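You operate a simulated robot arm through the tools that you are given. There is no shell and no other tool.

You run a simulated robot arm. Do the job below in one go: nothing can be reset, and whatever is moved stays where it is left.

Task
Set the rails to the job width on the screen and start the machine.
Fine: The wheel turns only with the selector at set-up; turn it back to auto before the start.
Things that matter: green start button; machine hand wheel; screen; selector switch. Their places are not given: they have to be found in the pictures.

It is judged by the outcome, as a careful person would: the job done as asked, and still so three seconds after it is handed in. It fails if anything else is knocked over, pushed out of place, dropped, spilled or broken.

Robot
A 6-joint arm with a two-finger gripper, fixed in place. Base frame: the origin is on the floor under the middle of its stand, x ahead of it, y to its left, z up. Readings come in mm, rad, newtons and seconds.
With the tool pointing down near the work surface it reaches from about 240 to 720 mm from the base axis. Its first joint turns from -2.897 to 2.897 rad. Payload 1.57 kg.
Tool frame: the origin (TCP) lies between the finger pads and is the grasp point; the fingertips stand 21 mm ahead of it; z points along the fingers, y is the line along which they close. The gripper opens to 70 mm; its body begins 50 mm behind the TCP.
Orientation is told as [roll, pitch, yaw] about the base's x, y, z axes, in that order, counted from this pose: with the fingers straight down and closing along the base's y, the tool's x points along the base's -x, its y along +y and its z along -z.

Tools
- The arm moves only by the tool send_rows. Its argument "plan" is a list of rows, each an object of numbers (a shift or turn left out is 0, a gripper value left out holds the last): "x", "y", "z": the shift along the base's x, y, z in mm; "rx", "ry", "rz": the turn, a rotation vector about the base's x, y, z in rad; "jaw": the closure, from 0 (fully open) to 1 (shut). In form: [{"x": .., "y": .., "z": .., "rx": .., "ry": .., "rz": .., "jaw": ..}, ...]. A call has 1 to 20 rows; each row is the pose to reach, as a shift and turn from the pose commanded when the call began. Rows are played at 5 a second. More than 50 mm and 0.15 rad between two rows, or a gripper value outside its range, and nothing of the call is played. Where a pose cannot be reached the arm comes as near as it can. A force on the tool above 60 N (or 10 N above the force at the start of the call, whichever is more), or a blocked arm, ends the call early, and 0.2 s more pass. The fingers move at their own pace (about 155.5 mm/s each) and stop on an object; they squeeze with about 23 N. The grip force told is the motor's: it shows also when the fingers shut on nothing. Time passes only in rows, and 0.2 s behind the last, so rows that repeat a pose let the fingers close. The reply holds the time, the measured pose of the TCP, the force on the tool along the base axes, the opening and the grip force, in the units named above and with some noise, with the torque about the TCP (base axes, N m) and any sound that the robot's microphone picked up.
- Cameras (640 x 400 px; columns grow to the right, rows downward): "scene" is fixed at [52.6, 500.4, 1367.4]; the picture's right is [-0.95, -0.30, 0.00], its down [-0.09, 0.27, -0.96] and it looks along [0.29, -0.91, -0.28] (base axes); focal length 339 px, centre (320, 200). "wrist" rides on the gripper at [79, 4, -81] in the tool frame; the picture's right is [-0.05, 1.00, 0.00], its down [-0.67, -0.04, -0.74] and it looks along [-0.74, -0.04, 0.67] (tool axes); focal length 256 px, centre (320, 200).
- grab_frame(camera): a new picture of that camera. It takes no simulated time.
- point_at(camera, pixels): there is no depth. For up to 12 entries [column, row, z] of the newest picture of that camera ("zoom" is the newest enlarged one), the place [x, y] in the base frame at which the ray of that pixel passes the height z, good to about 2 mm. It takes no simulated time.
- inspect(camera, box): a new picture of the part [left, top, right, bottom] of that camera's present view, enlarged. It takes no simulated time.
- sign_off(): hands the job in; it is judged then, once.

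Leave the gripper open and the arm clear of the work at the hand-in unless told otherwise.

The tools are called after "Request:" as name(argument=value, ...) on one line, values as JSON. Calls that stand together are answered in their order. send_rows: Moves the arm, as the interface text tells. Its arguments: {"type":"object","properties":{"plan":{"type":"array","items":{"type":"object","properties":{"x":{"type":"number"},"y":{"type":"number"},"z":{"type":"number"},"rx":{"type":"number"},"ry":{"type":"number"},"rz":{"type":"number"},"jaw":{"type":"number"}}}}},"required":["plan"]} The other tools are called the same way: grab_frame (camera) takes a picture; point_at (camera, pixels) gives the place at which the rays of pixels pass given heights; inspect (camera, box) takes an enlarged picture of a part of a camera's view; sign_off () hands the job in.

At the start:

```text
t: 0.0
tcp_pos: [299.2, -272.1, 1242.8]
tcp_rot: [-0.001, -0.001, 0.0]
contact_force: [-0.8, -0.2, 1.2]
ft_torque: [-0.01, -0.01, -0.01]
width: 69.9
gripper_force: 0.1
```

scene: 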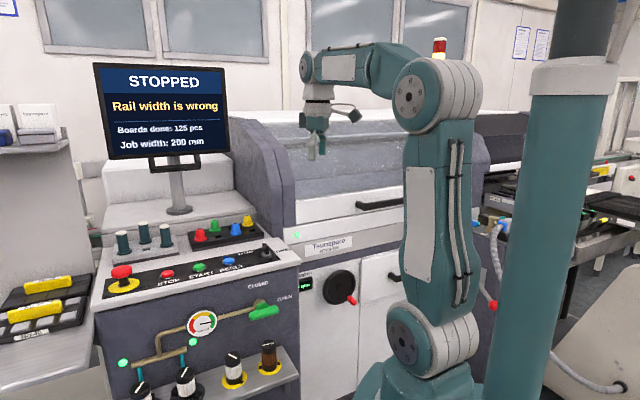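
wrist: 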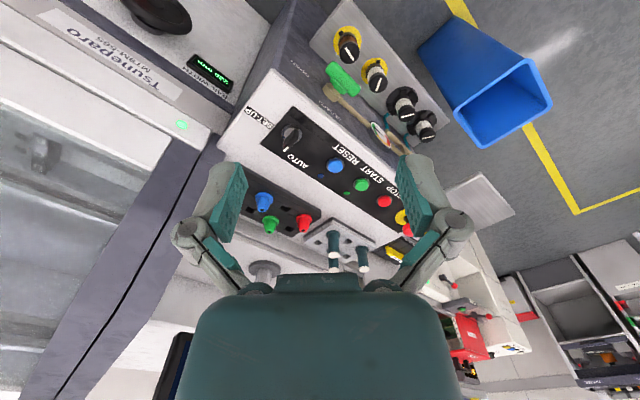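

The screen reads "STOPPED / Rail width is wrong / Job width: 200 mm". I can see a black hand wheel at about (340,287) in the scene, with a small green display beside it at (305,284). The control strip holds red, green and blue buttons and a selector. I'll zoom in on each of these.

Request:
inspect(camera="scene", box=[90, 60, 240, 160])

Request:
inspect(camera="scene", box=[280, 225, 410, 315])

Request:
inspect(camera="scene", box=[90, 230, 310, 330])

Request:
inspect(camera="wrist", box=[230, 90, 430, 215])

Request:
inspect(camera="wrist", box=[40, 0, 260, 137])

```text
4.00 times, centred on (165, 110) of scene
```

zoom: 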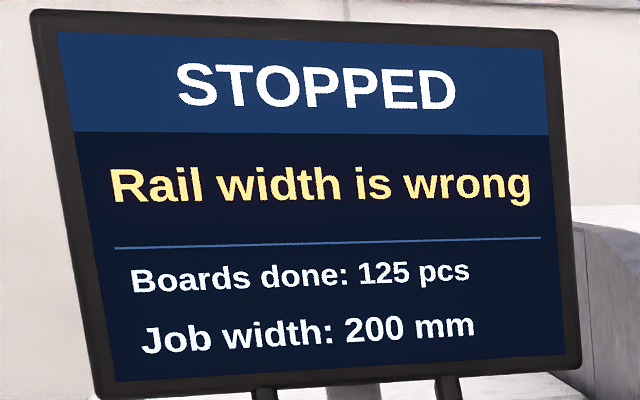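

```text
4.44 times, centred on (345, 270) of scene
```

zoom: 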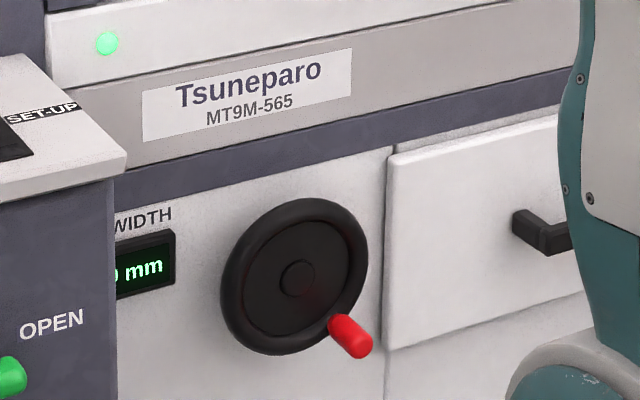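

```text
2.91 times, centred on (200, 280) of scene
```

zoom: 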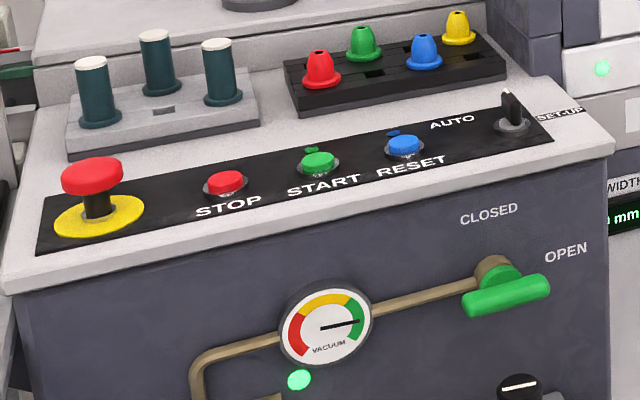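

```text
3.20 times, centred on (330, 152) of wrist
```

zoom: 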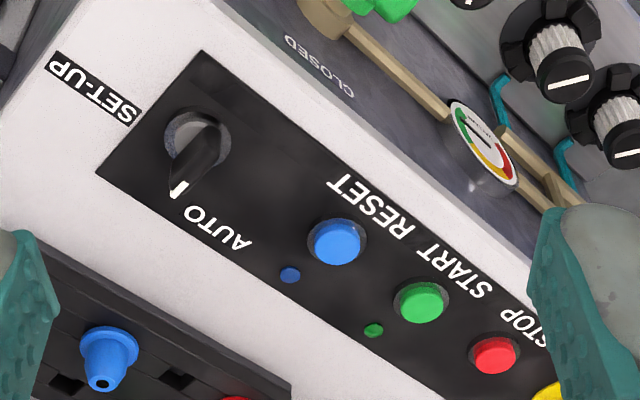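

```text
2.91 times, centred on (150, 68) of wrist
```

zoom: 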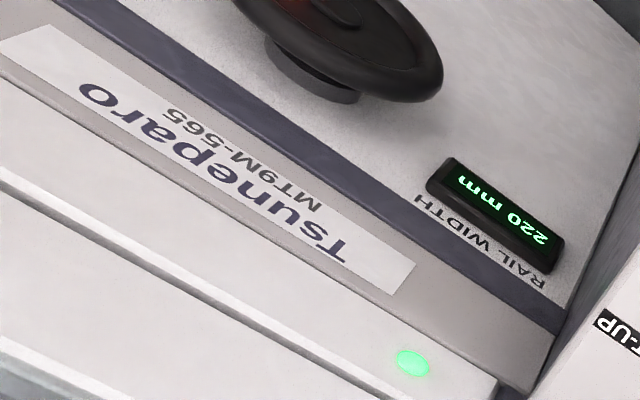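

The rail width display shows 220 mm and the job needs 200 mm. The selector knob now points to AUTO. To get heights I'll cast rays at several z values from both cameras through the same features: selector at wrist (291.6,134.8) / scene (266,252.5), and START at wrist (361,185) / scene (200,268).

Request:
point_at(camera="scene", pixels=[[265, 254, 850], [265, 254, 900], [265, 254, 950], [265, 254, 1000], [199.5, 267, 850], [199.5, 267, 900], [199.5, 267, 950], [199.5, 267, 1000], [340, 287, 700], [340, 287, 800], [340, 287, 900], [352, 300, 800]])

Request:
point_at(camera="wrist", pixels=[[291.6, 134, 850], [291.6, 134, 900], [291.6, 134, 950], [291.6, 134, 1000], [361.5, 184.5, 850], [361.5, 184.5, 900], [361.5, 184.5, 950], [361.5, 184.5, 1000], [152, 8, 700], [152, 8, 800], [152, 8, 900]])

```text
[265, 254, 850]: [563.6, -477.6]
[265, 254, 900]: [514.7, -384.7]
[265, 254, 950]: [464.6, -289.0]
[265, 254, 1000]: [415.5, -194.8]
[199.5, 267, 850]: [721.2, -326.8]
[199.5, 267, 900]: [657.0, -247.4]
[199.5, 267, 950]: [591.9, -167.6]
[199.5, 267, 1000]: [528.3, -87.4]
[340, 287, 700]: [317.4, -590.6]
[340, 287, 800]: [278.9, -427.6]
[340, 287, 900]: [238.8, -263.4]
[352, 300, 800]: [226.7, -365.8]
```

```text
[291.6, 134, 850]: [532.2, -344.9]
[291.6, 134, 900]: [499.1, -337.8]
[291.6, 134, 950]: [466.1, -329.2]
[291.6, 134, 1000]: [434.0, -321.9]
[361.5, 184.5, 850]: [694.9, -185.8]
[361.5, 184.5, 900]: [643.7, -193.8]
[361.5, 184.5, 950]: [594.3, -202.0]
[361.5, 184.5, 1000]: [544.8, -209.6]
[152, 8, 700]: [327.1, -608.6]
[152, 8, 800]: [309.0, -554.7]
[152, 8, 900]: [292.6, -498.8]
```

The panel lies at about z 928, with START near (615,-199) and the selector near (484,-333). I'll cast more rays for the labels, the pointer tip and the front-face features: the green lamp, the end of WIDTH, and the display corner.

Request:
point_at(camera="wrist", pixels=[[297, 161, 920], [259.7, 117, 920], [291.6, 137, 920], [285.6, 149, 940], [372, 189, 920], [392, 203, 930], [334, 166, 930], [182, 123.7, 800], [182, 123.7, 900], [183.7, 68, 700], [183.7, 68, 800], [183.7, 68, 900]])

Request:
point_at(camera="scene", pixels=[[245, 253, 920], [282.5, 249.5, 920], [266, 255, 920], [297, 234.6, 800], [297, 234.6, 900], [311.7, 273, 700], [311.7, 273, 800], [311.7, 273, 900], [169, 273, 930], [229, 260, 930]])

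```text
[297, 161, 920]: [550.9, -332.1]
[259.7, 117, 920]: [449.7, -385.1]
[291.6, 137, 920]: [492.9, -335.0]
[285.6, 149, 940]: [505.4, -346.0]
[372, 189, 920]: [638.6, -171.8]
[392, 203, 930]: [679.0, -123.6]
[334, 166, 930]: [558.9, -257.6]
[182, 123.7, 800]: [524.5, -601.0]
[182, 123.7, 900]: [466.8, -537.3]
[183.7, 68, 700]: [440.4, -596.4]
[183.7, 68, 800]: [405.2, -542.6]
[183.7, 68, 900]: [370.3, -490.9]
```

```text
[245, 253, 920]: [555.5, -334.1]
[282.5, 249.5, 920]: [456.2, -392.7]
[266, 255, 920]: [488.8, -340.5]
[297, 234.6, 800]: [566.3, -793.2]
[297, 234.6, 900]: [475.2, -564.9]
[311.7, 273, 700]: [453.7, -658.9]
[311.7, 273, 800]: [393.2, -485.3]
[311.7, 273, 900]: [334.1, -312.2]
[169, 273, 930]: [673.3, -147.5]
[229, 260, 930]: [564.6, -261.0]
```

The lamp and the WIDTH label triangulate to a machine front face. Its right-hand direction is about (-0.68,-0.73), and it faces the robot along (-0.73,0.68). The wheel is near (322,-608,690). I'll move above the selector with the fingers yawed about -0.75 rad so they line up across its handle, and then look closely.

Request:
send_rows(plan=[{"x": 20, "y": -8, "z": -15, "rz": -0.09}, {"x": 43, "y": -16, "z": -33, "rz": -0.19}, {"x": 67, "y": -24, "z": -51, "rz": -0.29}, {"x": 91, "y": -32, "z": -69, "rz": -0.39}, {"x": 115, "y": -40, "z": -87, "rz": -0.49}, {"x": 139, "y": -48, "z": -105, "rz": -0.59}, {"x": 163, "y": -56, "z": -123, "rz": -0.68}, {"x": 188, "y": -65, "z": -140, "rz": -0.75}])

Request:
grab_frame(camera="wrist")

Request:
grab_frame(camera="scene")

```text
t: 1.8
tcp_pos: [485.6, -339.2, 1103.1]
tcp_rot: [0.0, 0.0, -0.754]
contact_force: [-0.4, 0.3, 0.1]
ft_torque: [0.07, -0.02, 0.0]
width: 70.3
gripper_force: 0.0
```

```text
taken
```

wrist: 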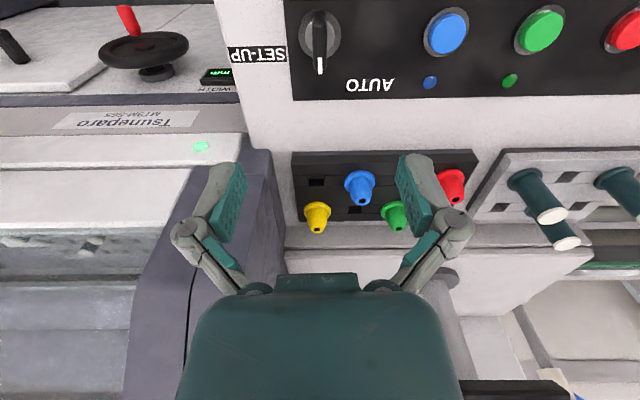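

```text
taken
```

scene: 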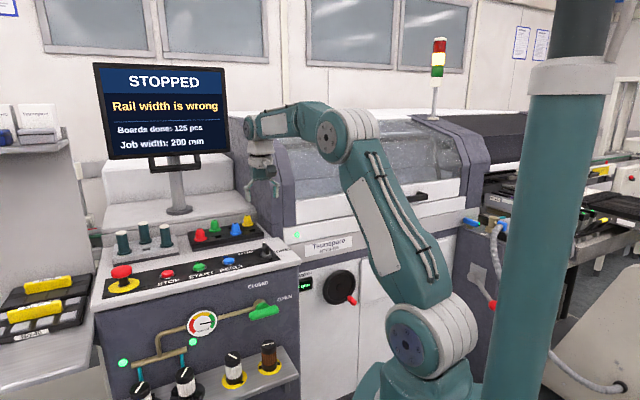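

I have a good view. The selector is at wrist (320,35) with its white pointer toward AUTO. I'll zoom in on it and on the wheel.

Request:
inspect(camera="wrist", box=[220, 0, 420, 125])

Request:
inspect(camera="wrist", box=[80, 0, 260, 112])

Request:
point_at(camera="wrist", pixels=[[320, 36, 920], [320, 36, 930], [320, 70, 935], [320, 70, 945], [446, 32, 930], [540, 29, 930], [636, 30, 930], [369, 85, 920], [258, 54, 920], [293, 100, 920], [640, 94, 920]])

```text
3.20 times, centred on (320, 62) of wrist
```

zoom: 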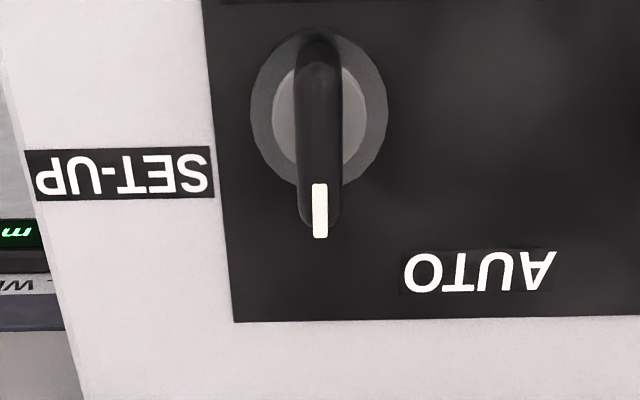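

```text
3.56 times, centred on (170, 56) of wrist
```

zoom: 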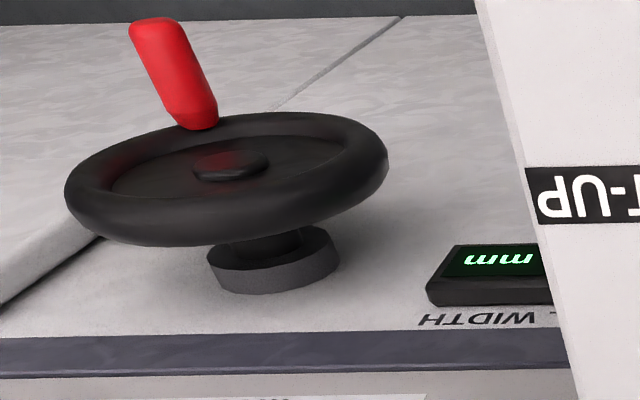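

```text
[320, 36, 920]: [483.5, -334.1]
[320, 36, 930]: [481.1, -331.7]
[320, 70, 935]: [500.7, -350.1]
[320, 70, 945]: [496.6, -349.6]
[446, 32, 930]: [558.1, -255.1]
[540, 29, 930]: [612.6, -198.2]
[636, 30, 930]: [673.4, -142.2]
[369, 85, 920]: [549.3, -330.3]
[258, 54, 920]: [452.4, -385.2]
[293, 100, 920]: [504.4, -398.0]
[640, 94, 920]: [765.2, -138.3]
```

The bar now points straight back (down in the picture). SET-UP is to its right from the operator's side, so it needs a clockwise turn seen from above. I'll zoom the scene camera on the selector for heights.

Request:
inspect(camera="scene", box=[235, 225, 299, 265])

```text
10.00 times, centred on (267, 245) of scene
```

zoom: 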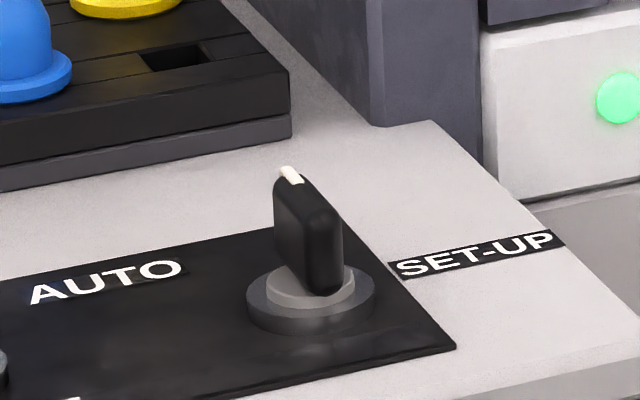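

Next I'll triangulate the bar top and the ring base using this zoom together with the wrist pixels.

Request:
point_at(camera="zoom", pixels=[[285, 168, 930], [285, 168, 940], [285, 168, 950], [285, 168, 960], [311, 303, 910], [311, 303, 920], [311, 303, 930], [302, 185, 940], [302, 185, 950], [325, 210, 940], [325, 210, 950]])

Request:
point_at(camera="wrist", pixels=[[320, 74, 930], [320, 74, 940], [320, 74, 950], [320, 74, 960], [320, 36, 910], [320, 36, 920], [320, 57.5, 940], [320, 57.5, 950], [320, 13, 940], [320, 13, 950]])

```text
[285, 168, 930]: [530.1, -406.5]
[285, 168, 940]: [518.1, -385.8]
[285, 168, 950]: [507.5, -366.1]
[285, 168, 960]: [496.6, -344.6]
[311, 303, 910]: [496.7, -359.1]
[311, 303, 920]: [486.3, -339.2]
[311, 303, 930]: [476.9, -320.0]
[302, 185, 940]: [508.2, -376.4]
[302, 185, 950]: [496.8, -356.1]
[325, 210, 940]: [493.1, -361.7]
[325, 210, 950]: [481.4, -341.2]
```

```text
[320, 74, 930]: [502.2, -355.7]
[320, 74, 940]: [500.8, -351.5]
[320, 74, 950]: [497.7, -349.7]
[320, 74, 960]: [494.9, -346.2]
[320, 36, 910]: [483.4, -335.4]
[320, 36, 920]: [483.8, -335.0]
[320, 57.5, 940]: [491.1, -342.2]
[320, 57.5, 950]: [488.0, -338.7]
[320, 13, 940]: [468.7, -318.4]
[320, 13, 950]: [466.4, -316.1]
```

The bar top is at z≈957 with its axis at about (484,-335.5), and the panel is at z≈920. I'll go down in two stages, first to about TCP z 1000 to check the alignment.

Request:
send_rows(plan=[{"x": -0.5, "y": 1, "z": -35}, {"x": -1, "y": 2, "z": -70}, {"x": -1.5, "y": 3, "z": -103}, {"x": -1.5, "y": 3, "z": -103}])

Request:
grab_frame(camera="wrist")

Request:
inspect(camera="scene", box=[203, 185, 331, 265])

```text
t: 2.8
tcp_pos: [485.6, -331.4, 1000.1]
tcp_rot: [0.001, 0.002, -0.751]
contact_force: [0.2, -0.3, 0.1]
ft_torque: [-0.01, 0.03, 0.02]
width: 70.0
gripper_force: 0.1
```

```text
taken
```

wrist: 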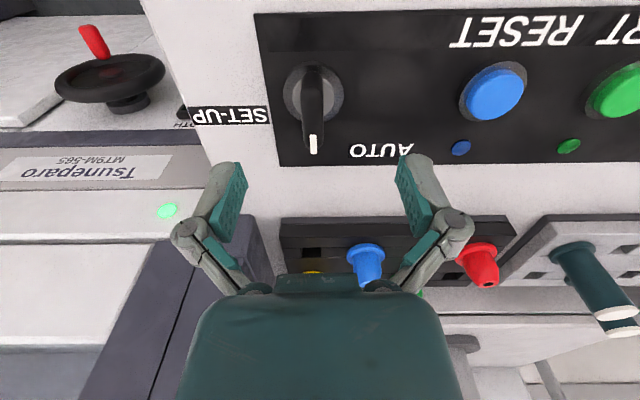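

```text
5.00 times, centred on (267, 225) of scene
```

zoom: 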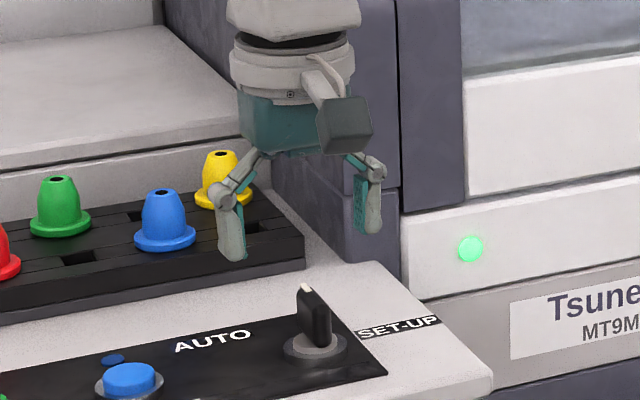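

The bar appears around column 314 in the wrist view, slightly left of the jaw centre. I'll measure it exactly.

Request:
inspect(camera="wrist", box=[256, 50, 384, 130])

Request:
inspect(camera="wrist", box=[256, 90, 384, 170])

Request:
point_at(camera="wrist", pixels=[[313, 153, 957], [313, 135, 957], [313, 92, 921], [314, 100, 957], [314, 80, 957], [320, 129, 957], [493, 92, 930], [613, 90, 930]])

```text
5.00 times, centred on (320, 90) of wrist
```

zoom: 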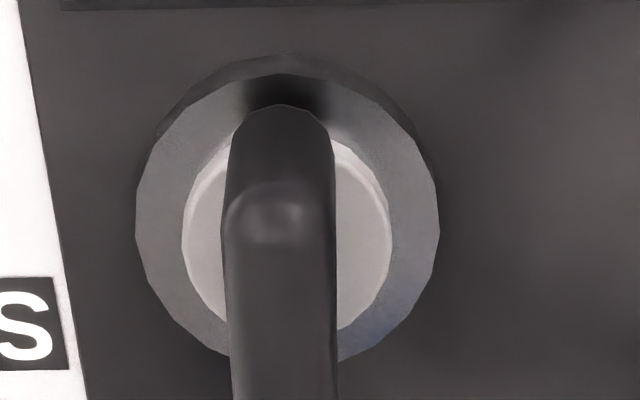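

```text
5.00 times, centred on (320, 130) of wrist
```

zoom: 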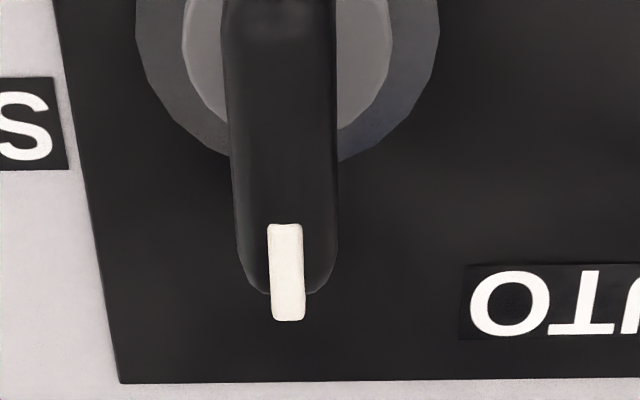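

```text
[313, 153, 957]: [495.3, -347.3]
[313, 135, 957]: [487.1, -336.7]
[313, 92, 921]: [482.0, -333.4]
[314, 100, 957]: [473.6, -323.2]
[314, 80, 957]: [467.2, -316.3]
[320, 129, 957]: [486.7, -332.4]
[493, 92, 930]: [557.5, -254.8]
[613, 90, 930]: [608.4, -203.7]
```

The knob axis is at about (482,-332.5), roughly 4.5 mm in -x from the jaw centre. I'll correct for that, descend to TCP z≈956 and stop with the jaws still open to check.

Request:
send_rows(plan=[{"x": -4.5, "y": -0.3, "z": -8}, {"x": -4.5, "y": -0.3, "z": -26}, {"x": -4.5, "y": -0.3, "z": -44}, {"x": -4.5, "y": -0.3, "z": -44}])

Request:
grab_frame(camera="wrist")

Request:
inspect(camera="scene", box=[219, 205, 315, 265])

```text
t: 3.8
tcp_pos: [480.5, -333.5, 957.8]
tcp_rot: [0.0, 0.001, -0.751]
contact_force: [1.2, -0.9, -0.3]
ft_torque: [0.02, -0.02, 0.0]
width: 69.9
gripper_force: 0.0
```

```text
taken
```

wrist: 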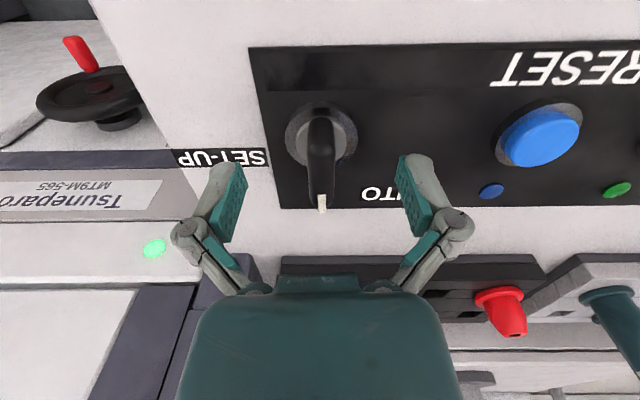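

```text
6.67 times, centred on (267, 235) of scene
```

zoom: 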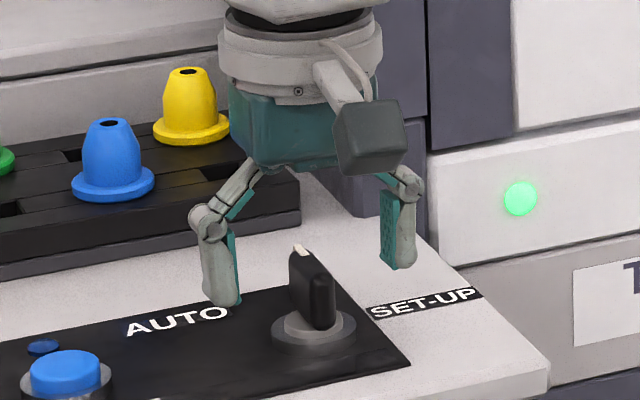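

The fingers straddle the bar. I'll check the fore-aft centring in a zoom.

Request:
inspect(camera="wrist", box=[240, 100, 400, 220])

Request:
point_at(camera="wrist", pixels=[[322, 208, 957], [320, 184, 957], [320, 140, 957], [320, 130, 957], [320, 137, 925]])

```text
3.33 times, centred on (320, 160) of wrist
```

zoom: 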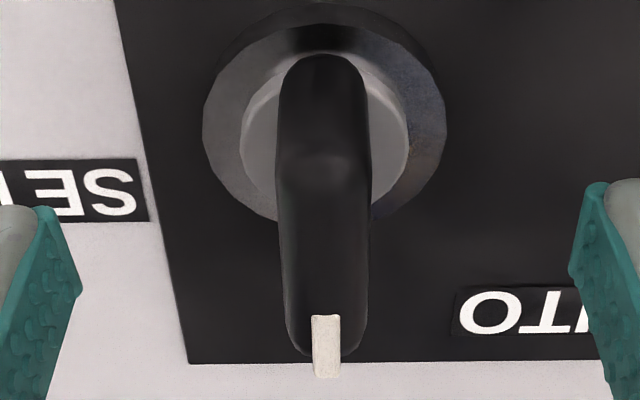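

```text
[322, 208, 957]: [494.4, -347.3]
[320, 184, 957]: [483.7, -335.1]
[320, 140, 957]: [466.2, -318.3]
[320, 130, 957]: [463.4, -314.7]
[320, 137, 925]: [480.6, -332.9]
```

The bar centre is about 3 mm toward the front of the jaw centre. I'll nudge that way and close on the bar.

Request:
send_rows(plan=[{"x": -2.2, "y": 2.0, "z": -1}, {"x": -2.2, "y": 2.0, "z": -1, "jaw": 1}, {"x": -2.2, "y": 2.0, "z": -1, "jaw": 1}, {"x": -2.2, "y": 2.0, "z": -1, "jaw": 1}])

Request:
grab_frame(camera="wrist")

```text
t: 4.8
tcp_pos: [479.2, -330.7, 956.9]
tcp_rot: [0.001, -0.004, -0.752]
contact_force: [2.8, -0.8, 18.5]
ft_torque: [0.39, 0.32, -0.51]
width: 12.3
gripper_force: 31.9
```

```text
taken
```

wrist: 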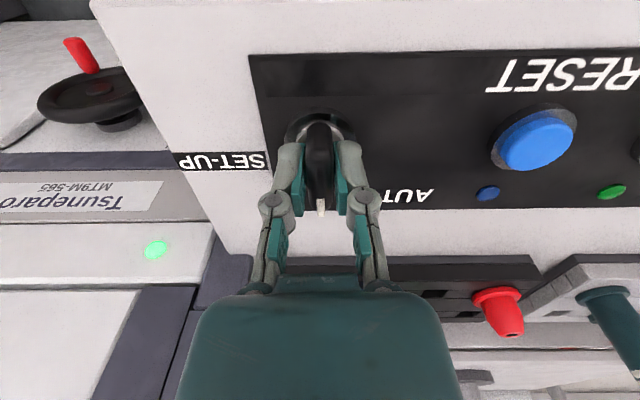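

The jaws hold the bar at 12.3 mm, but there is about 18 N upward on the tool, so the fingertips press on the collar. I'll open slightly, rise 5 mm and close again.

Request:
send_rows(plan=[{"z": 0, "jaw": 0.6}, {"z": 5, "jaw": 0.6}, {"z": 5, "jaw": 1}, {"z": 5, "jaw": 1}, {"z": 5, "jaw": 1}])

```text
t: 6.0
tcp_pos: [480.0, -331.1, 960.7]
tcp_rot: [0.001, 0.002, -0.754]
contact_force: [8.0, 2.2, 0.8]
ft_torque: [0.75, 0.51, -0.51]
width: 12.2
gripper_force: 31.8
```

The grip is clean now, with no vertical force. Next I'll turn clockwise (negative rz) in steps, watching torque, for about 45° first.

Request:
send_rows(plan=[{"rz": -0.1}, {"rz": -0.2}, {"rz": -0.3}, {"rz": -0.4}, {"rz": -0.5}, {"rz": -0.6}, {"rz": -0.7}, {"rz": -0.78}, {"rz": -0.78}])

Request:
grab_frame(camera="wrist")

Request:
grab_frame(camera="scene")

```text
t: 8.0
tcp_pos: [481.5, -330.5, 960.5]
tcp_rot: [0.002, -0.001, -1.529]
contact_force: [35.4, 10.3, -5.5]
ft_torque: [0.1, -0.62, 0.03]
width: 11.9
gripper_force: 32.1
```

```text
taken
```

wrist: 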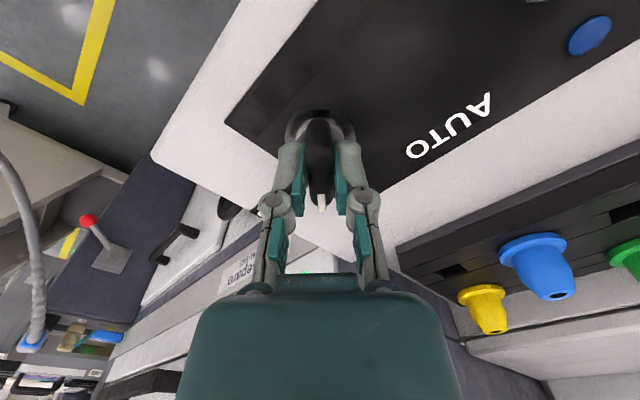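

```text
taken
```

scene: 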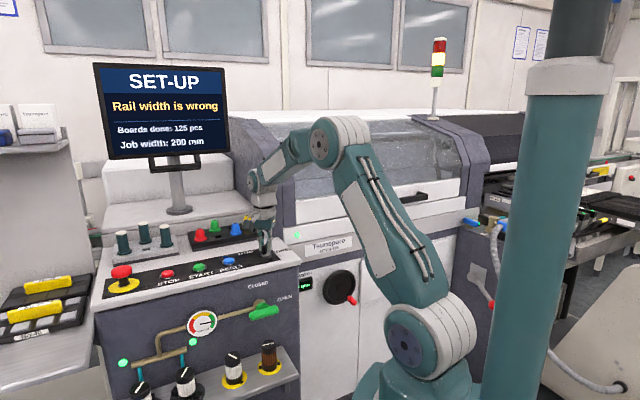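

The screen header now reads SET-UP. There is a sideways force of about 35 N, because the knob axis sits slightly in +x of my commanded turn axis. I'll ease +x by 2 mm and turn a bit further to feel whether a stop comes.

Request:
send_rows(plan=[{"x": 1, "y": 0.3}, {"x": 2, "y": 0.5}, {"x": 2, "y": 0.5, "rz": -0.06}, {"x": 2, "y": 0.5, "rz": -0.12}, {"x": 2, "y": 0.5, "rz": -0.12}])

```text
t: 9.2
tcp_pos: [480.9, -330.2, 960.9]
tcp_rot: [-0.001, -0.002, -1.651]
contact_force: [20.5, 6.5, 3.7]
ft_torque: [-0.11, -0.39, 0.0]
width: 12.3
gripper_force: 32.1
```

No resistance yet. I'll keep turning in steps toward the SET-UP label direction, watching for a stop.

Request:
send_rows(plan=[{"x": 1.5, "y": 0.4, "rz": -0.08}, {"x": 1.5, "y": 0.4, "rz": -0.16}, {"x": 1.5, "y": 0.4, "rz": -0.24}, {"x": 1.5, "y": 0.4, "rz": -0.24}])

Request:
grab_frame(camera="wrist")

```text
t: 10.2
tcp_pos: [482.0, -330.7, 960.0]
tcp_rot: [-0.003, -0.001, -1.893]
contact_force: [-3.3, 3.7, 13.5]
ft_torque: [-0.47, 0.25, 0.55]
width: 12.5
gripper_force: 32.4
```

```text
taken
```

wrist: 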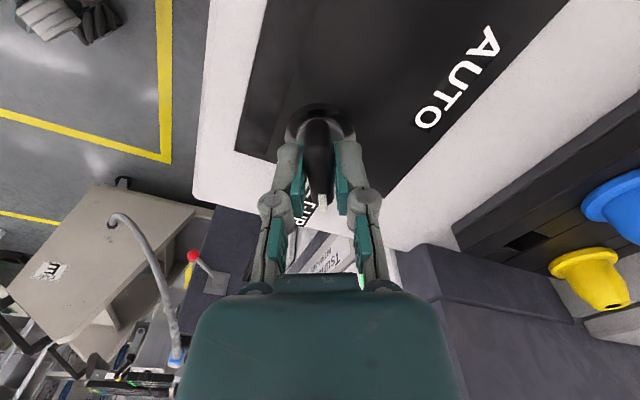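

A counter-torque of 0.55 N m has appeared at about 65° of turn, so this is the stop at the SET-UP side. I'll back off slightly, open the jaws and rise.

Request:
send_rows(plan=[{"rz": 0.06}, {"rz": 0.06, "jaw": 0.4}, {"rz": 0.06, "jaw": 0.0}, {"rz": 0.06, "z": 30, "jaw": 0.0}, {"rz": 0.06, "z": 70, "jaw": 0.0}, {"rz": 0.06, "z": 110, "jaw": 0.0}])

Request:
grab_frame(camera="wrist")

Request:
grab_frame(camera="scene")

```text
t: 11.6
tcp_pos: [480.6, -329.9, 1068.8]
tcp_rot: [-0.001, 0.001, -1.831]
contact_force: [0.0, 0.0, 0.8]
ft_torque: [-0.01, 0.01, 0.0]
width: 69.9
gripper_force: 0.2
```

```text
taken
```

wrist: 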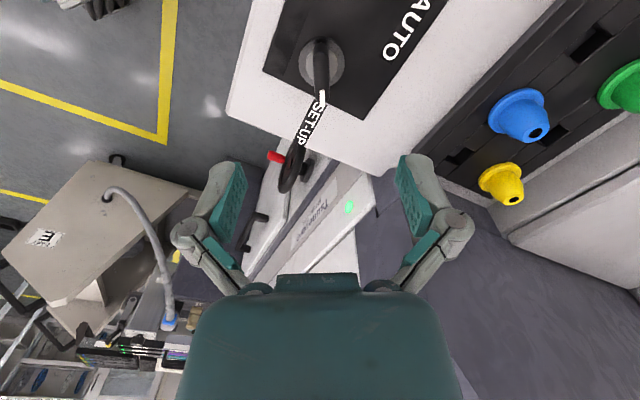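

```text
taken
```

scene: 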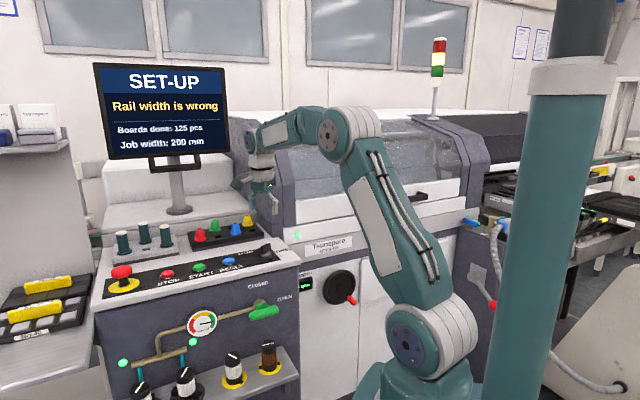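

The selector is seated at SET-UP and the screen shows SET-UP. Next I'll bring the arm back to yaw ≈ -0.75 while swinging over to a point in front of the wheel, well clear of the machine.

Request:
send_rows(plan=[{"x": -27, "y": -18, "z": -10, "rz": 0.11}, {"x": -54, "y": -35, "z": -25, "rz": 0.22}, {"x": -81, "y": -53, "z": -42, "rz": 0.33}, {"x": -108, "y": -70, "z": -60, "rz": 0.44}, {"x": -135, "y": -88, "z": -78, "rz": 0.55}, {"x": -162, "y": -106, "z": -96, "rz": 0.66}, {"x": -189, "y": -123, "z": -114, "rz": 0.77}, {"x": -216, "y": -141, "z": -132, "rz": 0.88}, {"x": -243, "y": -159, "z": -150, "rz": 0.98}, {"x": -268, "y": -176, "z": -168, "rz": 1.077}, {"x": -268, "y": -176, "z": -168, "rz": 1.077}])

Request:
grab_frame(camera="wrist")

Request:
grab_frame(camera="scene")

```text
t: 14.0
tcp_pos: [213.6, -506.8, 901.5]
tcp_rot: [0.001, 0.001, -0.754]
contact_force: [0.1, 0.5, 0.2]
ft_torque: [0.0, 0.04, -0.02]
width: 70.0
gripper_force: 0.0
```

```text
taken
```

wrist: 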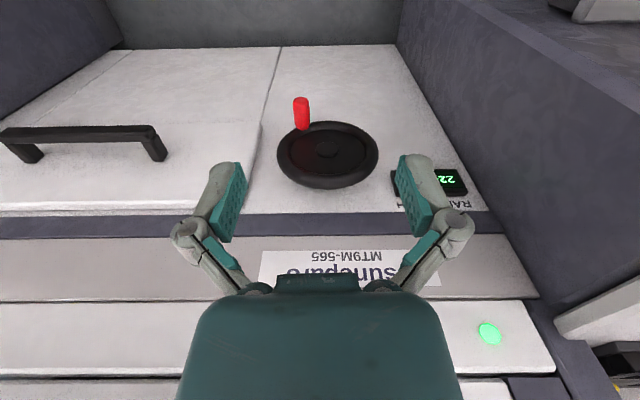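

```text
taken
```

scene: 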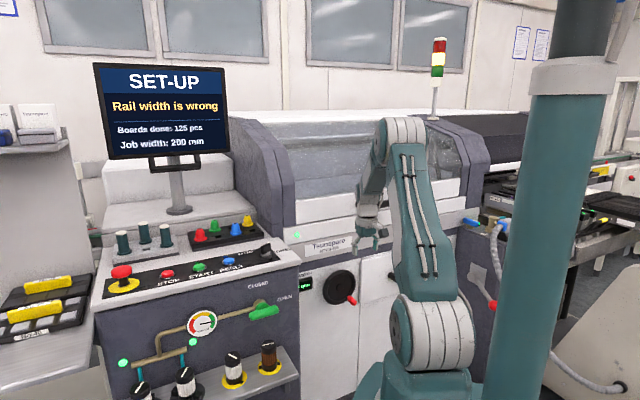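

I have a clear view of the wheel and its red crank handle at wrist (301,113), with the display at its right side in this upside-down view. I'll zoom both cameras to triangulate.

Request:
inspect(camera="wrist", box=[264, 90, 392, 200])

Request:
inspect(camera="scene", box=[308, 262, 372, 312])

```text
3.64 times, centred on (328, 145) of wrist
```

zoom: 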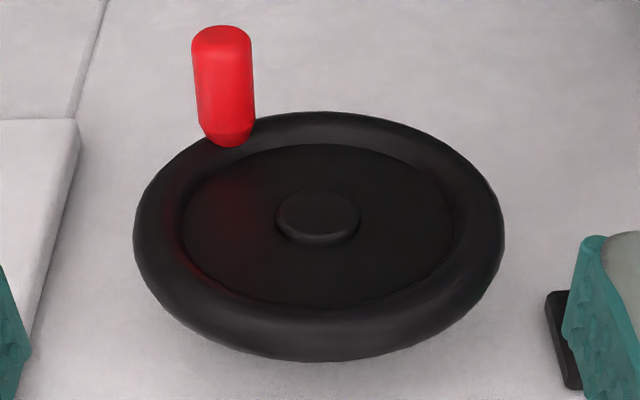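

```text
8.00 times, centred on (340, 287) of scene
```

zoom: 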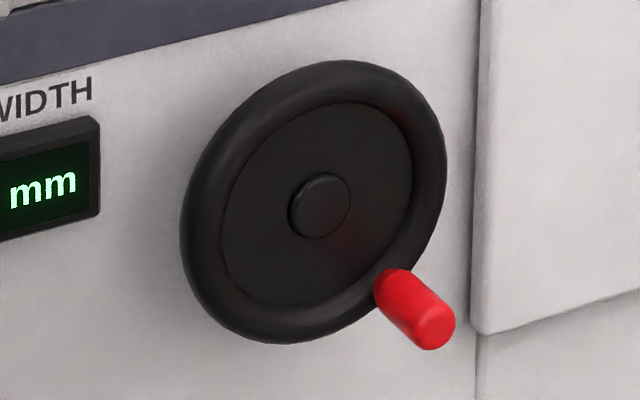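

Casting rays for the hub centre, handle tip and handle base from both cameras.

Request:
point_at(camera="wrist", pixels=[[327.5, 147.7, 640], [327.5, 147.7, 680], [327.5, 147.7, 720], [301.1, 100.5, 620], [301.1, 100.5, 660], [301.1, 100.5, 700], [303.3, 127.1, 620], [303.3, 127.1, 660], [303.3, 127.1, 700]])

Request:
point_at(camera="scene", pixels=[[340.5, 287.4, 640], [340.5, 287.4, 680], [340.5, 287.4, 720], [354.6, 303, 620], [354.6, 303, 660], [354.6, 303, 700], [348.75, 297.6, 620], [348.75, 297.6, 660], [348.75, 297.6, 700]])

```text
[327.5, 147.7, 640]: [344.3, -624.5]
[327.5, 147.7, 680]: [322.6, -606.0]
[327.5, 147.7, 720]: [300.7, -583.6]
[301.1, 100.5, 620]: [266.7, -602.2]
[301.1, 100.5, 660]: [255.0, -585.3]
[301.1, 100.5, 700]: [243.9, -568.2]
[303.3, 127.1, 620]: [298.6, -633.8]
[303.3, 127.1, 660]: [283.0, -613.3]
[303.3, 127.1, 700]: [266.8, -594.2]
```

```text
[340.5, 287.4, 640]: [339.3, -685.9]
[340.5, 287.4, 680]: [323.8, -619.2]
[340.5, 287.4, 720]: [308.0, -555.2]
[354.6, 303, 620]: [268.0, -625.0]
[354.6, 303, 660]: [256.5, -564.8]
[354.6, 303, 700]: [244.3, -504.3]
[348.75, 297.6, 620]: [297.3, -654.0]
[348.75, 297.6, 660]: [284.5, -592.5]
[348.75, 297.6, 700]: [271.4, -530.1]
```

The geometry is now clear. The hub is at about (318,-600,692), the handle base at about (291,-623,640) and the handle tip at about (261,-593,641). That puts the handle at a radius of about 63 mm, pointing along (-0.7,0.71). I'll check the face direction by casting two straight edges.

Request:
point_at(camera="wrist", pixels=[[20, 300, 860], [175, 298, 860], [500, 297, 860], [530, 297, 860], [10, 216, 780], [480, 212, 780]])

Request:
inspect(camera="wrist", box=[380, 140, 508, 220])

```text
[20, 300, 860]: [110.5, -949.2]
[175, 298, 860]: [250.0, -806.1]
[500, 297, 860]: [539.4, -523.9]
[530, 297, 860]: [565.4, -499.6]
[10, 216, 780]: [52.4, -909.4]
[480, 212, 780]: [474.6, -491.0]
```

```text
5.00 times, centred on (444, 180) of wrist
```

zoom: 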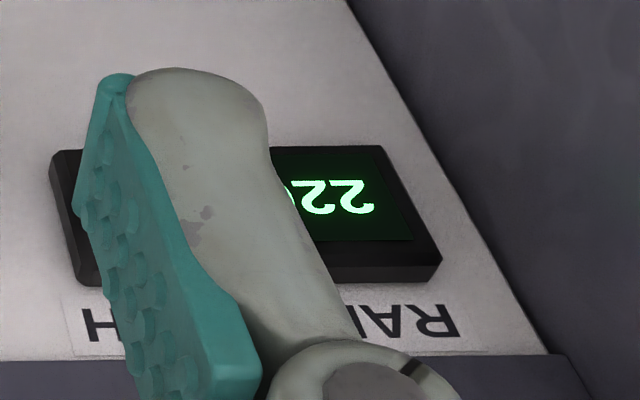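

The face is at 45°. I'll trim the yaw to -0.785, then tilt the tool forward about (-0.707,-0.707,0) by 90° while lowering to handle height, staying about 95 mm in front of the handle tip.

Request:
send_rows(plan=[{"rz": -0.031}, {"rz": -0.031}])

Request:
send_rows(plan=[{"z": -15, "rx": -0.0919, "ry": -0.0919}, {"z": -35, "rx": -0.1838, "ry": -0.1838}, {"z": -57, "rx": -0.2758, "ry": -0.2758}, {"z": -80, "rx": -0.3677, "ry": -0.3677}, {"z": -103, "rx": -0.4596, "ry": -0.4596}, {"z": -126, "rx": -0.5515, "ry": -0.5515}, {"z": -149, "rx": -0.6435, "ry": -0.6435}, {"z": -172, "rx": -0.7354, "ry": -0.7354}, {"z": -195, "rx": -0.8273, "ry": -0.8273}, {"z": -218, "rx": -0.9192, "ry": -0.9192}, {"z": -240, "rx": -1.0112, "ry": -1.0112}, {"z": -260, "rx": -1.1107, "ry": -1.1107}, {"z": -260, "rx": -1.1107, "ry": -1.1107}])

Request:
grab_frame(camera="wrist")

Request:
grab_frame(camera="scene")

```text
t: 14.6
tcp_pos: [212.7, -506.2, 900.9]
tcp_rot: [-0.001, 0.002, -0.783]
contact_force: [-0.3, -0.5, 0.6]
ft_torque: [0.0, 0.01, -0.03]
width: 69.8
gripper_force: 0.1
```

```text
t: 17.4
tcp_pos: [217.4, -577.9, 637.9]
tcp_rot: [1.59, -1.521, -2.358]
contact_force: [-0.8, 0.8, -0.2]
ft_torque: [-0.03, -0.01, -0.01]
width: 70.1
gripper_force: 0.1
out of reach, approached as far as the arm can: row 4, 5, 8, 9, 10, 11, 12, 13
```

```text
taken
```

wrist: 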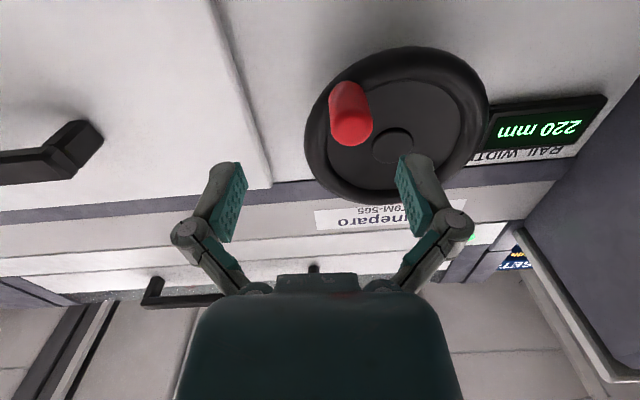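

```text
taken
```

scene: 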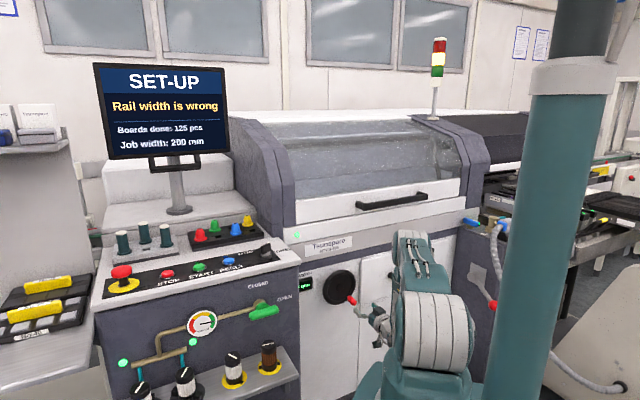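

The tool is horizontal, facing the wheel, but the arm could not hold the near position. It sits at (217,-578,638), with the handle tip about 41 mm ahead and 20 mm to the picture's right. The display reads 220 mm. I'll make a tiny test move to learn which pose the shifts are counted from.

Request:
send_rows(plan=[{"x": 2, "y": -2}, {"x": 2, "y": -2}])

```text
t: 18.0
tcp_pos: [219.9, -579.3, 638.9]
tcp_rot: [1.563, -1.524, -2.329]
contact_force: [0.6, 0.5, -0.6]
ft_torque: [0.02, -0.01, -0.03]
width: 70.1
gripper_force: 0.1
```

Shifts count from the actually reached pose, and this pose is within reach. I'll take fresh pictures to place the handle relative to the jaws.

Request:
grab_frame(camera="wrist")

Request:
inspect(camera="wrist", box=[290, 40, 418, 150])

Request:
inspect(camera="scene", box=[308, 262, 404, 322])

```text
taken
```

wrist: 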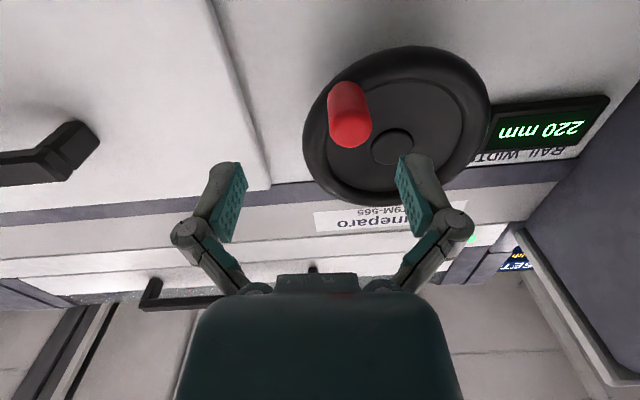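

```text
3.64 times, centred on (354, 95) of wrist
```

zoom: 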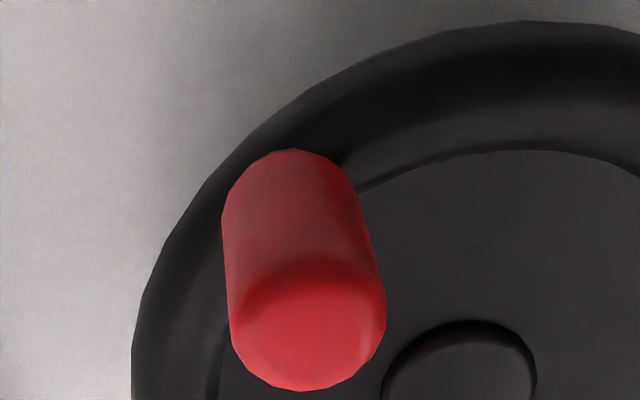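

```text
6.67 times, centred on (356, 292) of scene
```

zoom: 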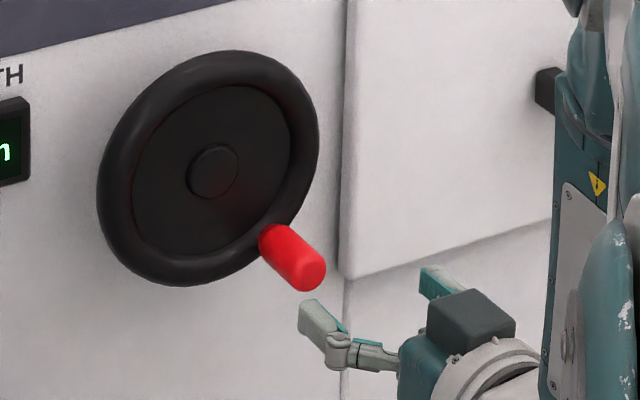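

In tool coordinates, the handle tip is about 39 mm ahead and 17 mm toward the picture's right, at nearly the same height. Its diameter is about 23 mm. I'll shift sideways first and creep to just short of the tip, then look.

Request:
send_rows(plan=[{"x": 9.2, "y": 2.2, "z": 0}, {"x": 22.0, "y": 2.0, "z": -0.5}, {"x": 22.0, "y": 2.0, "z": -0.5}])

Request:
grab_frame(camera="wrist")

Request:
inspect(camera="scene", box=[308, 262, 404, 322])

```text
t: 18.8
tcp_pos: [244.2, -577.3, 640.9]
tcp_rot: [1.556, -1.523, -2.325]
contact_force: [-1.0, 0.4, 0.0]
ft_torque: [0.0, -0.02, 0.0]
width: 69.9
gripper_force: 0.0
```

```text
taken
```

wrist: 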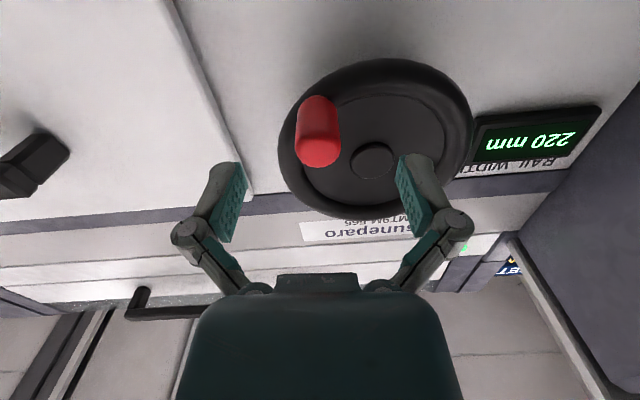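

```text
6.67 times, centred on (356, 292) of scene
```

zoom: 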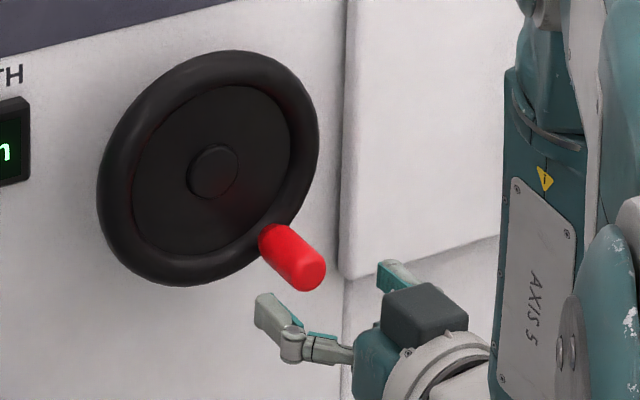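

The tip is now at wrist (318,148), which is centred both ways. I'll go straight ahead about 32 mm along (0.707,-0.707) so the pads overlap the handle, then close.

Request:
send_rows(plan=[{"x": 7.5, "y": -7.5}, {"x": 15, "y": -15}, {"x": 22.6, "y": -22.6}, {"x": 22.6, "y": -22.6}])

Request:
grab_frame(camera="wrist")

Request:
inspect(camera="scene", box=[308, 262, 404, 322])

```text
t: 19.8
tcp_pos: [266.9, -599.0, 640.1]
tcp_rot: [1.549, -1.52, -2.318]
contact_force: [-0.1, 1.2, 0.5]
ft_torque: [0.0, 0.06, 0.02]
width: 70.0
gripper_force: 0.0
```

```text
taken
```

wrist: 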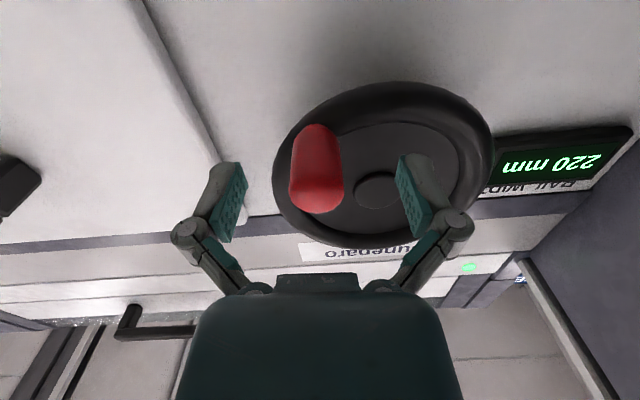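

```text
6.67 times, centred on (356, 292) of scene
```

zoom: 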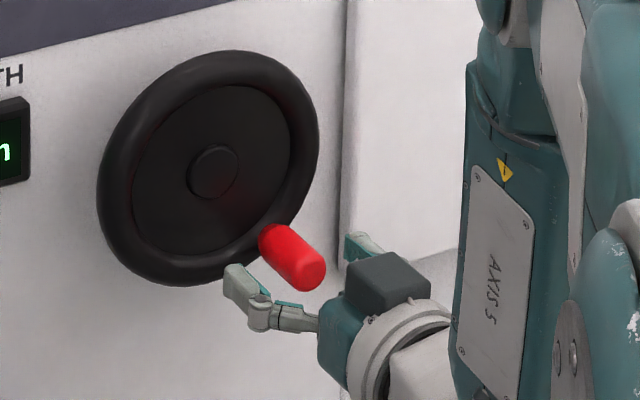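

The handle sits between the pads. Closing the jaws now.

Request:
send_rows(plan=[{"jaw": 1}, {"jaw": 1}, {"jaw": 1}])

Request:
grab_frame(camera="wrist")

```text
t: 20.6
tcp_pos: [265.5, -599.6, 639.1]
tcp_rot: [1.509, -1.52, -2.279]
contact_force: [-15.3, 7.6, -4.6]
ft_torque: [-0.14, -0.13, -0.19]
width: 23.6
gripper_force: 32.1
```

```text
taken
```

wrist: 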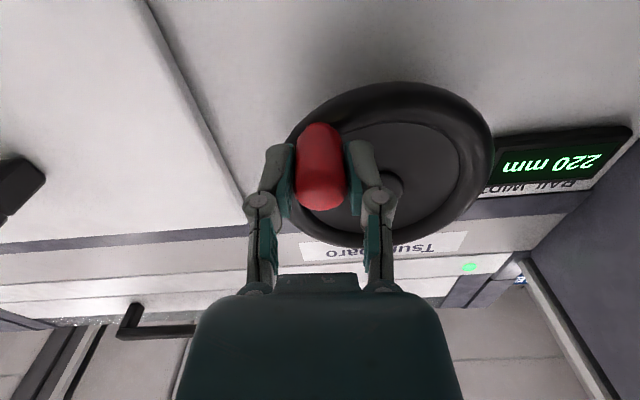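

I'm gripping the handle (23.6 mm). First I'll make a test turn of about 20° clockwise (seen from the front) on a 63 mm circle, then read the display.

Request:
send_rows(plan=[{"x": 3.3, "y": 3.3, "z": -2.9}, {"x": 6.8, "y": 6.8, "z": -5.4}, {"x": 10.4, "y": 10.4, "z": -7.4}, {"x": 14.1, "y": 14.1, "z": -9.0}, {"x": 14.1, "y": 14.1, "z": -9.0}])

Request:
grab_frame(camera="wrist")

Request:
inspect(camera="wrist", box=[480, 110, 640, 210])

```text
t: 21.8
tcp_pos: [284.0, -583.3, 631.9]
tcp_rot: [1.591, -1.523, -2.357]
contact_force: [-0.7, 1.7, 2.2]
ft_torque: [0.56, 0.56, -0.09]
width: 23.8
gripper_force: 32.2
```

```text
taken
```

wrist: 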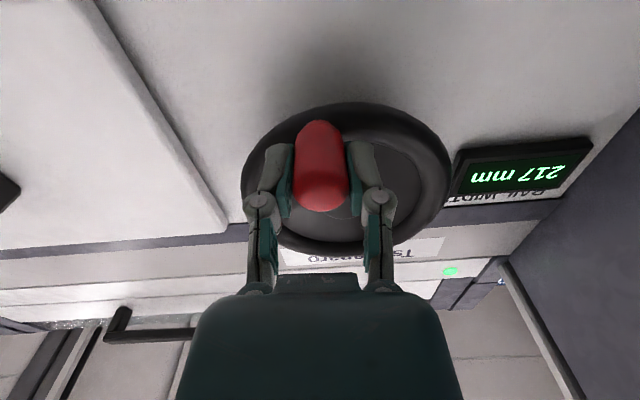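

```text
4.00 times, centred on (560, 160) of wrist
```

zoom: 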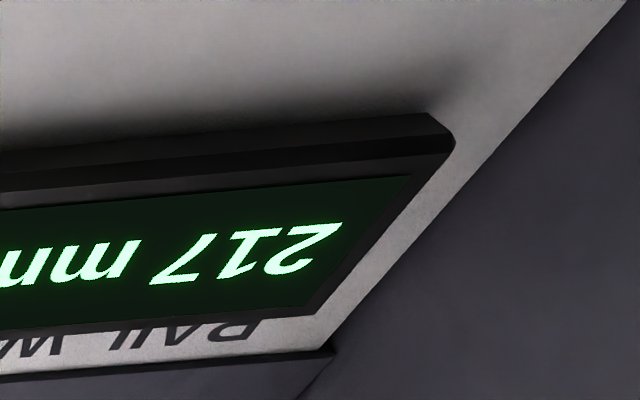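

Clockwise lowers the width: the display now reads 217 mm after about 20°, so roughly 0.15 mm per degree, with low forces. I'll continue another 30°.

Request:
send_rows(plan=[{"x": 3.8, "y": 3.8, "z": -1.1}, {"x": 7.7, "y": 7.7, "z": -1.8}, {"x": 11.6, "y": 11.6, "z": -1.9}, {"x": 15.4, "y": 15.4, "z": -1.6}, {"x": 19.3, "y": 19.3, "z": -0.8}, {"x": 23.1, "y": 23.1, "z": 0.5}, {"x": 23.1, "y": 23.1, "z": 0.5}])

Request:
grab_frame(camera="wrist")

```text
t: 23.4
tcp_pos: [303.9, -563.6, 630.3]
tcp_rot: [1.518, -1.51, -2.282]
contact_force: [-15.3, 6.4, -2.8]
ft_torque: [0.29, -0.19, -0.13]
width: 24.0
gripper_force: 31.7
```

```text
taken
```

wrist: 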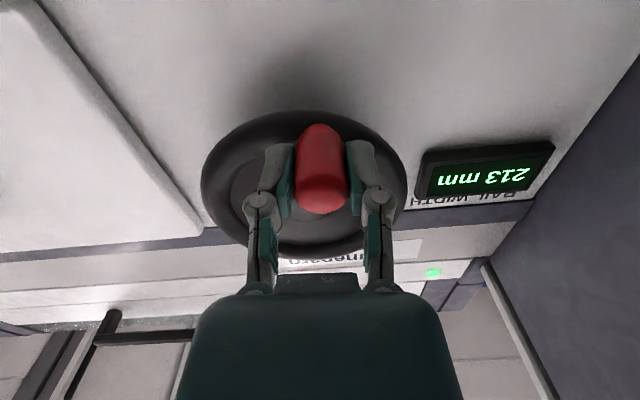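

The display reads 213 mm after about 50°. I'll continue another 30° along the circle.

Request:
send_rows(plan=[{"x": 3.7, "y": 3.7, "z": 1.7}, {"x": 7.25, "y": 7.25, "z": 3.9}, {"x": 10.7, "y": 10.7, "z": 6.5}, {"x": 13.9, "y": 13.9, "z": 9.5}, {"x": 17.0, "y": 17.0, "z": 12.9}, {"x": 19.8, "y": 19.8, "z": 16.7}, {"x": 19.8, "y": 19.8, "z": 16.7}])

Request:
grab_frame(camera="wrist")

```text
t: 25.0
tcp_pos: [327.0, -555.6, 647.7]
tcp_rot: [1.5, -1.501, -2.262]
contact_force: [-7.5, 13.6, -16.0]
ft_torque: [0.48, 0.25, 0.27]
width: 23.2
gripper_force: 31.9
out of reach, approached as far as the arm can: row 1, 2, 3, 4, 5, 6, 7
```

```text
taken
```

wrist: 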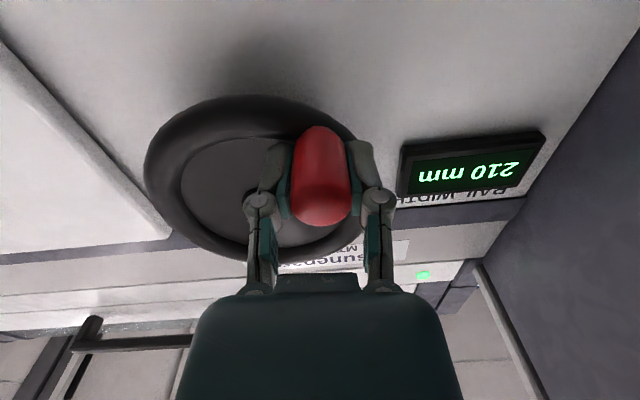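

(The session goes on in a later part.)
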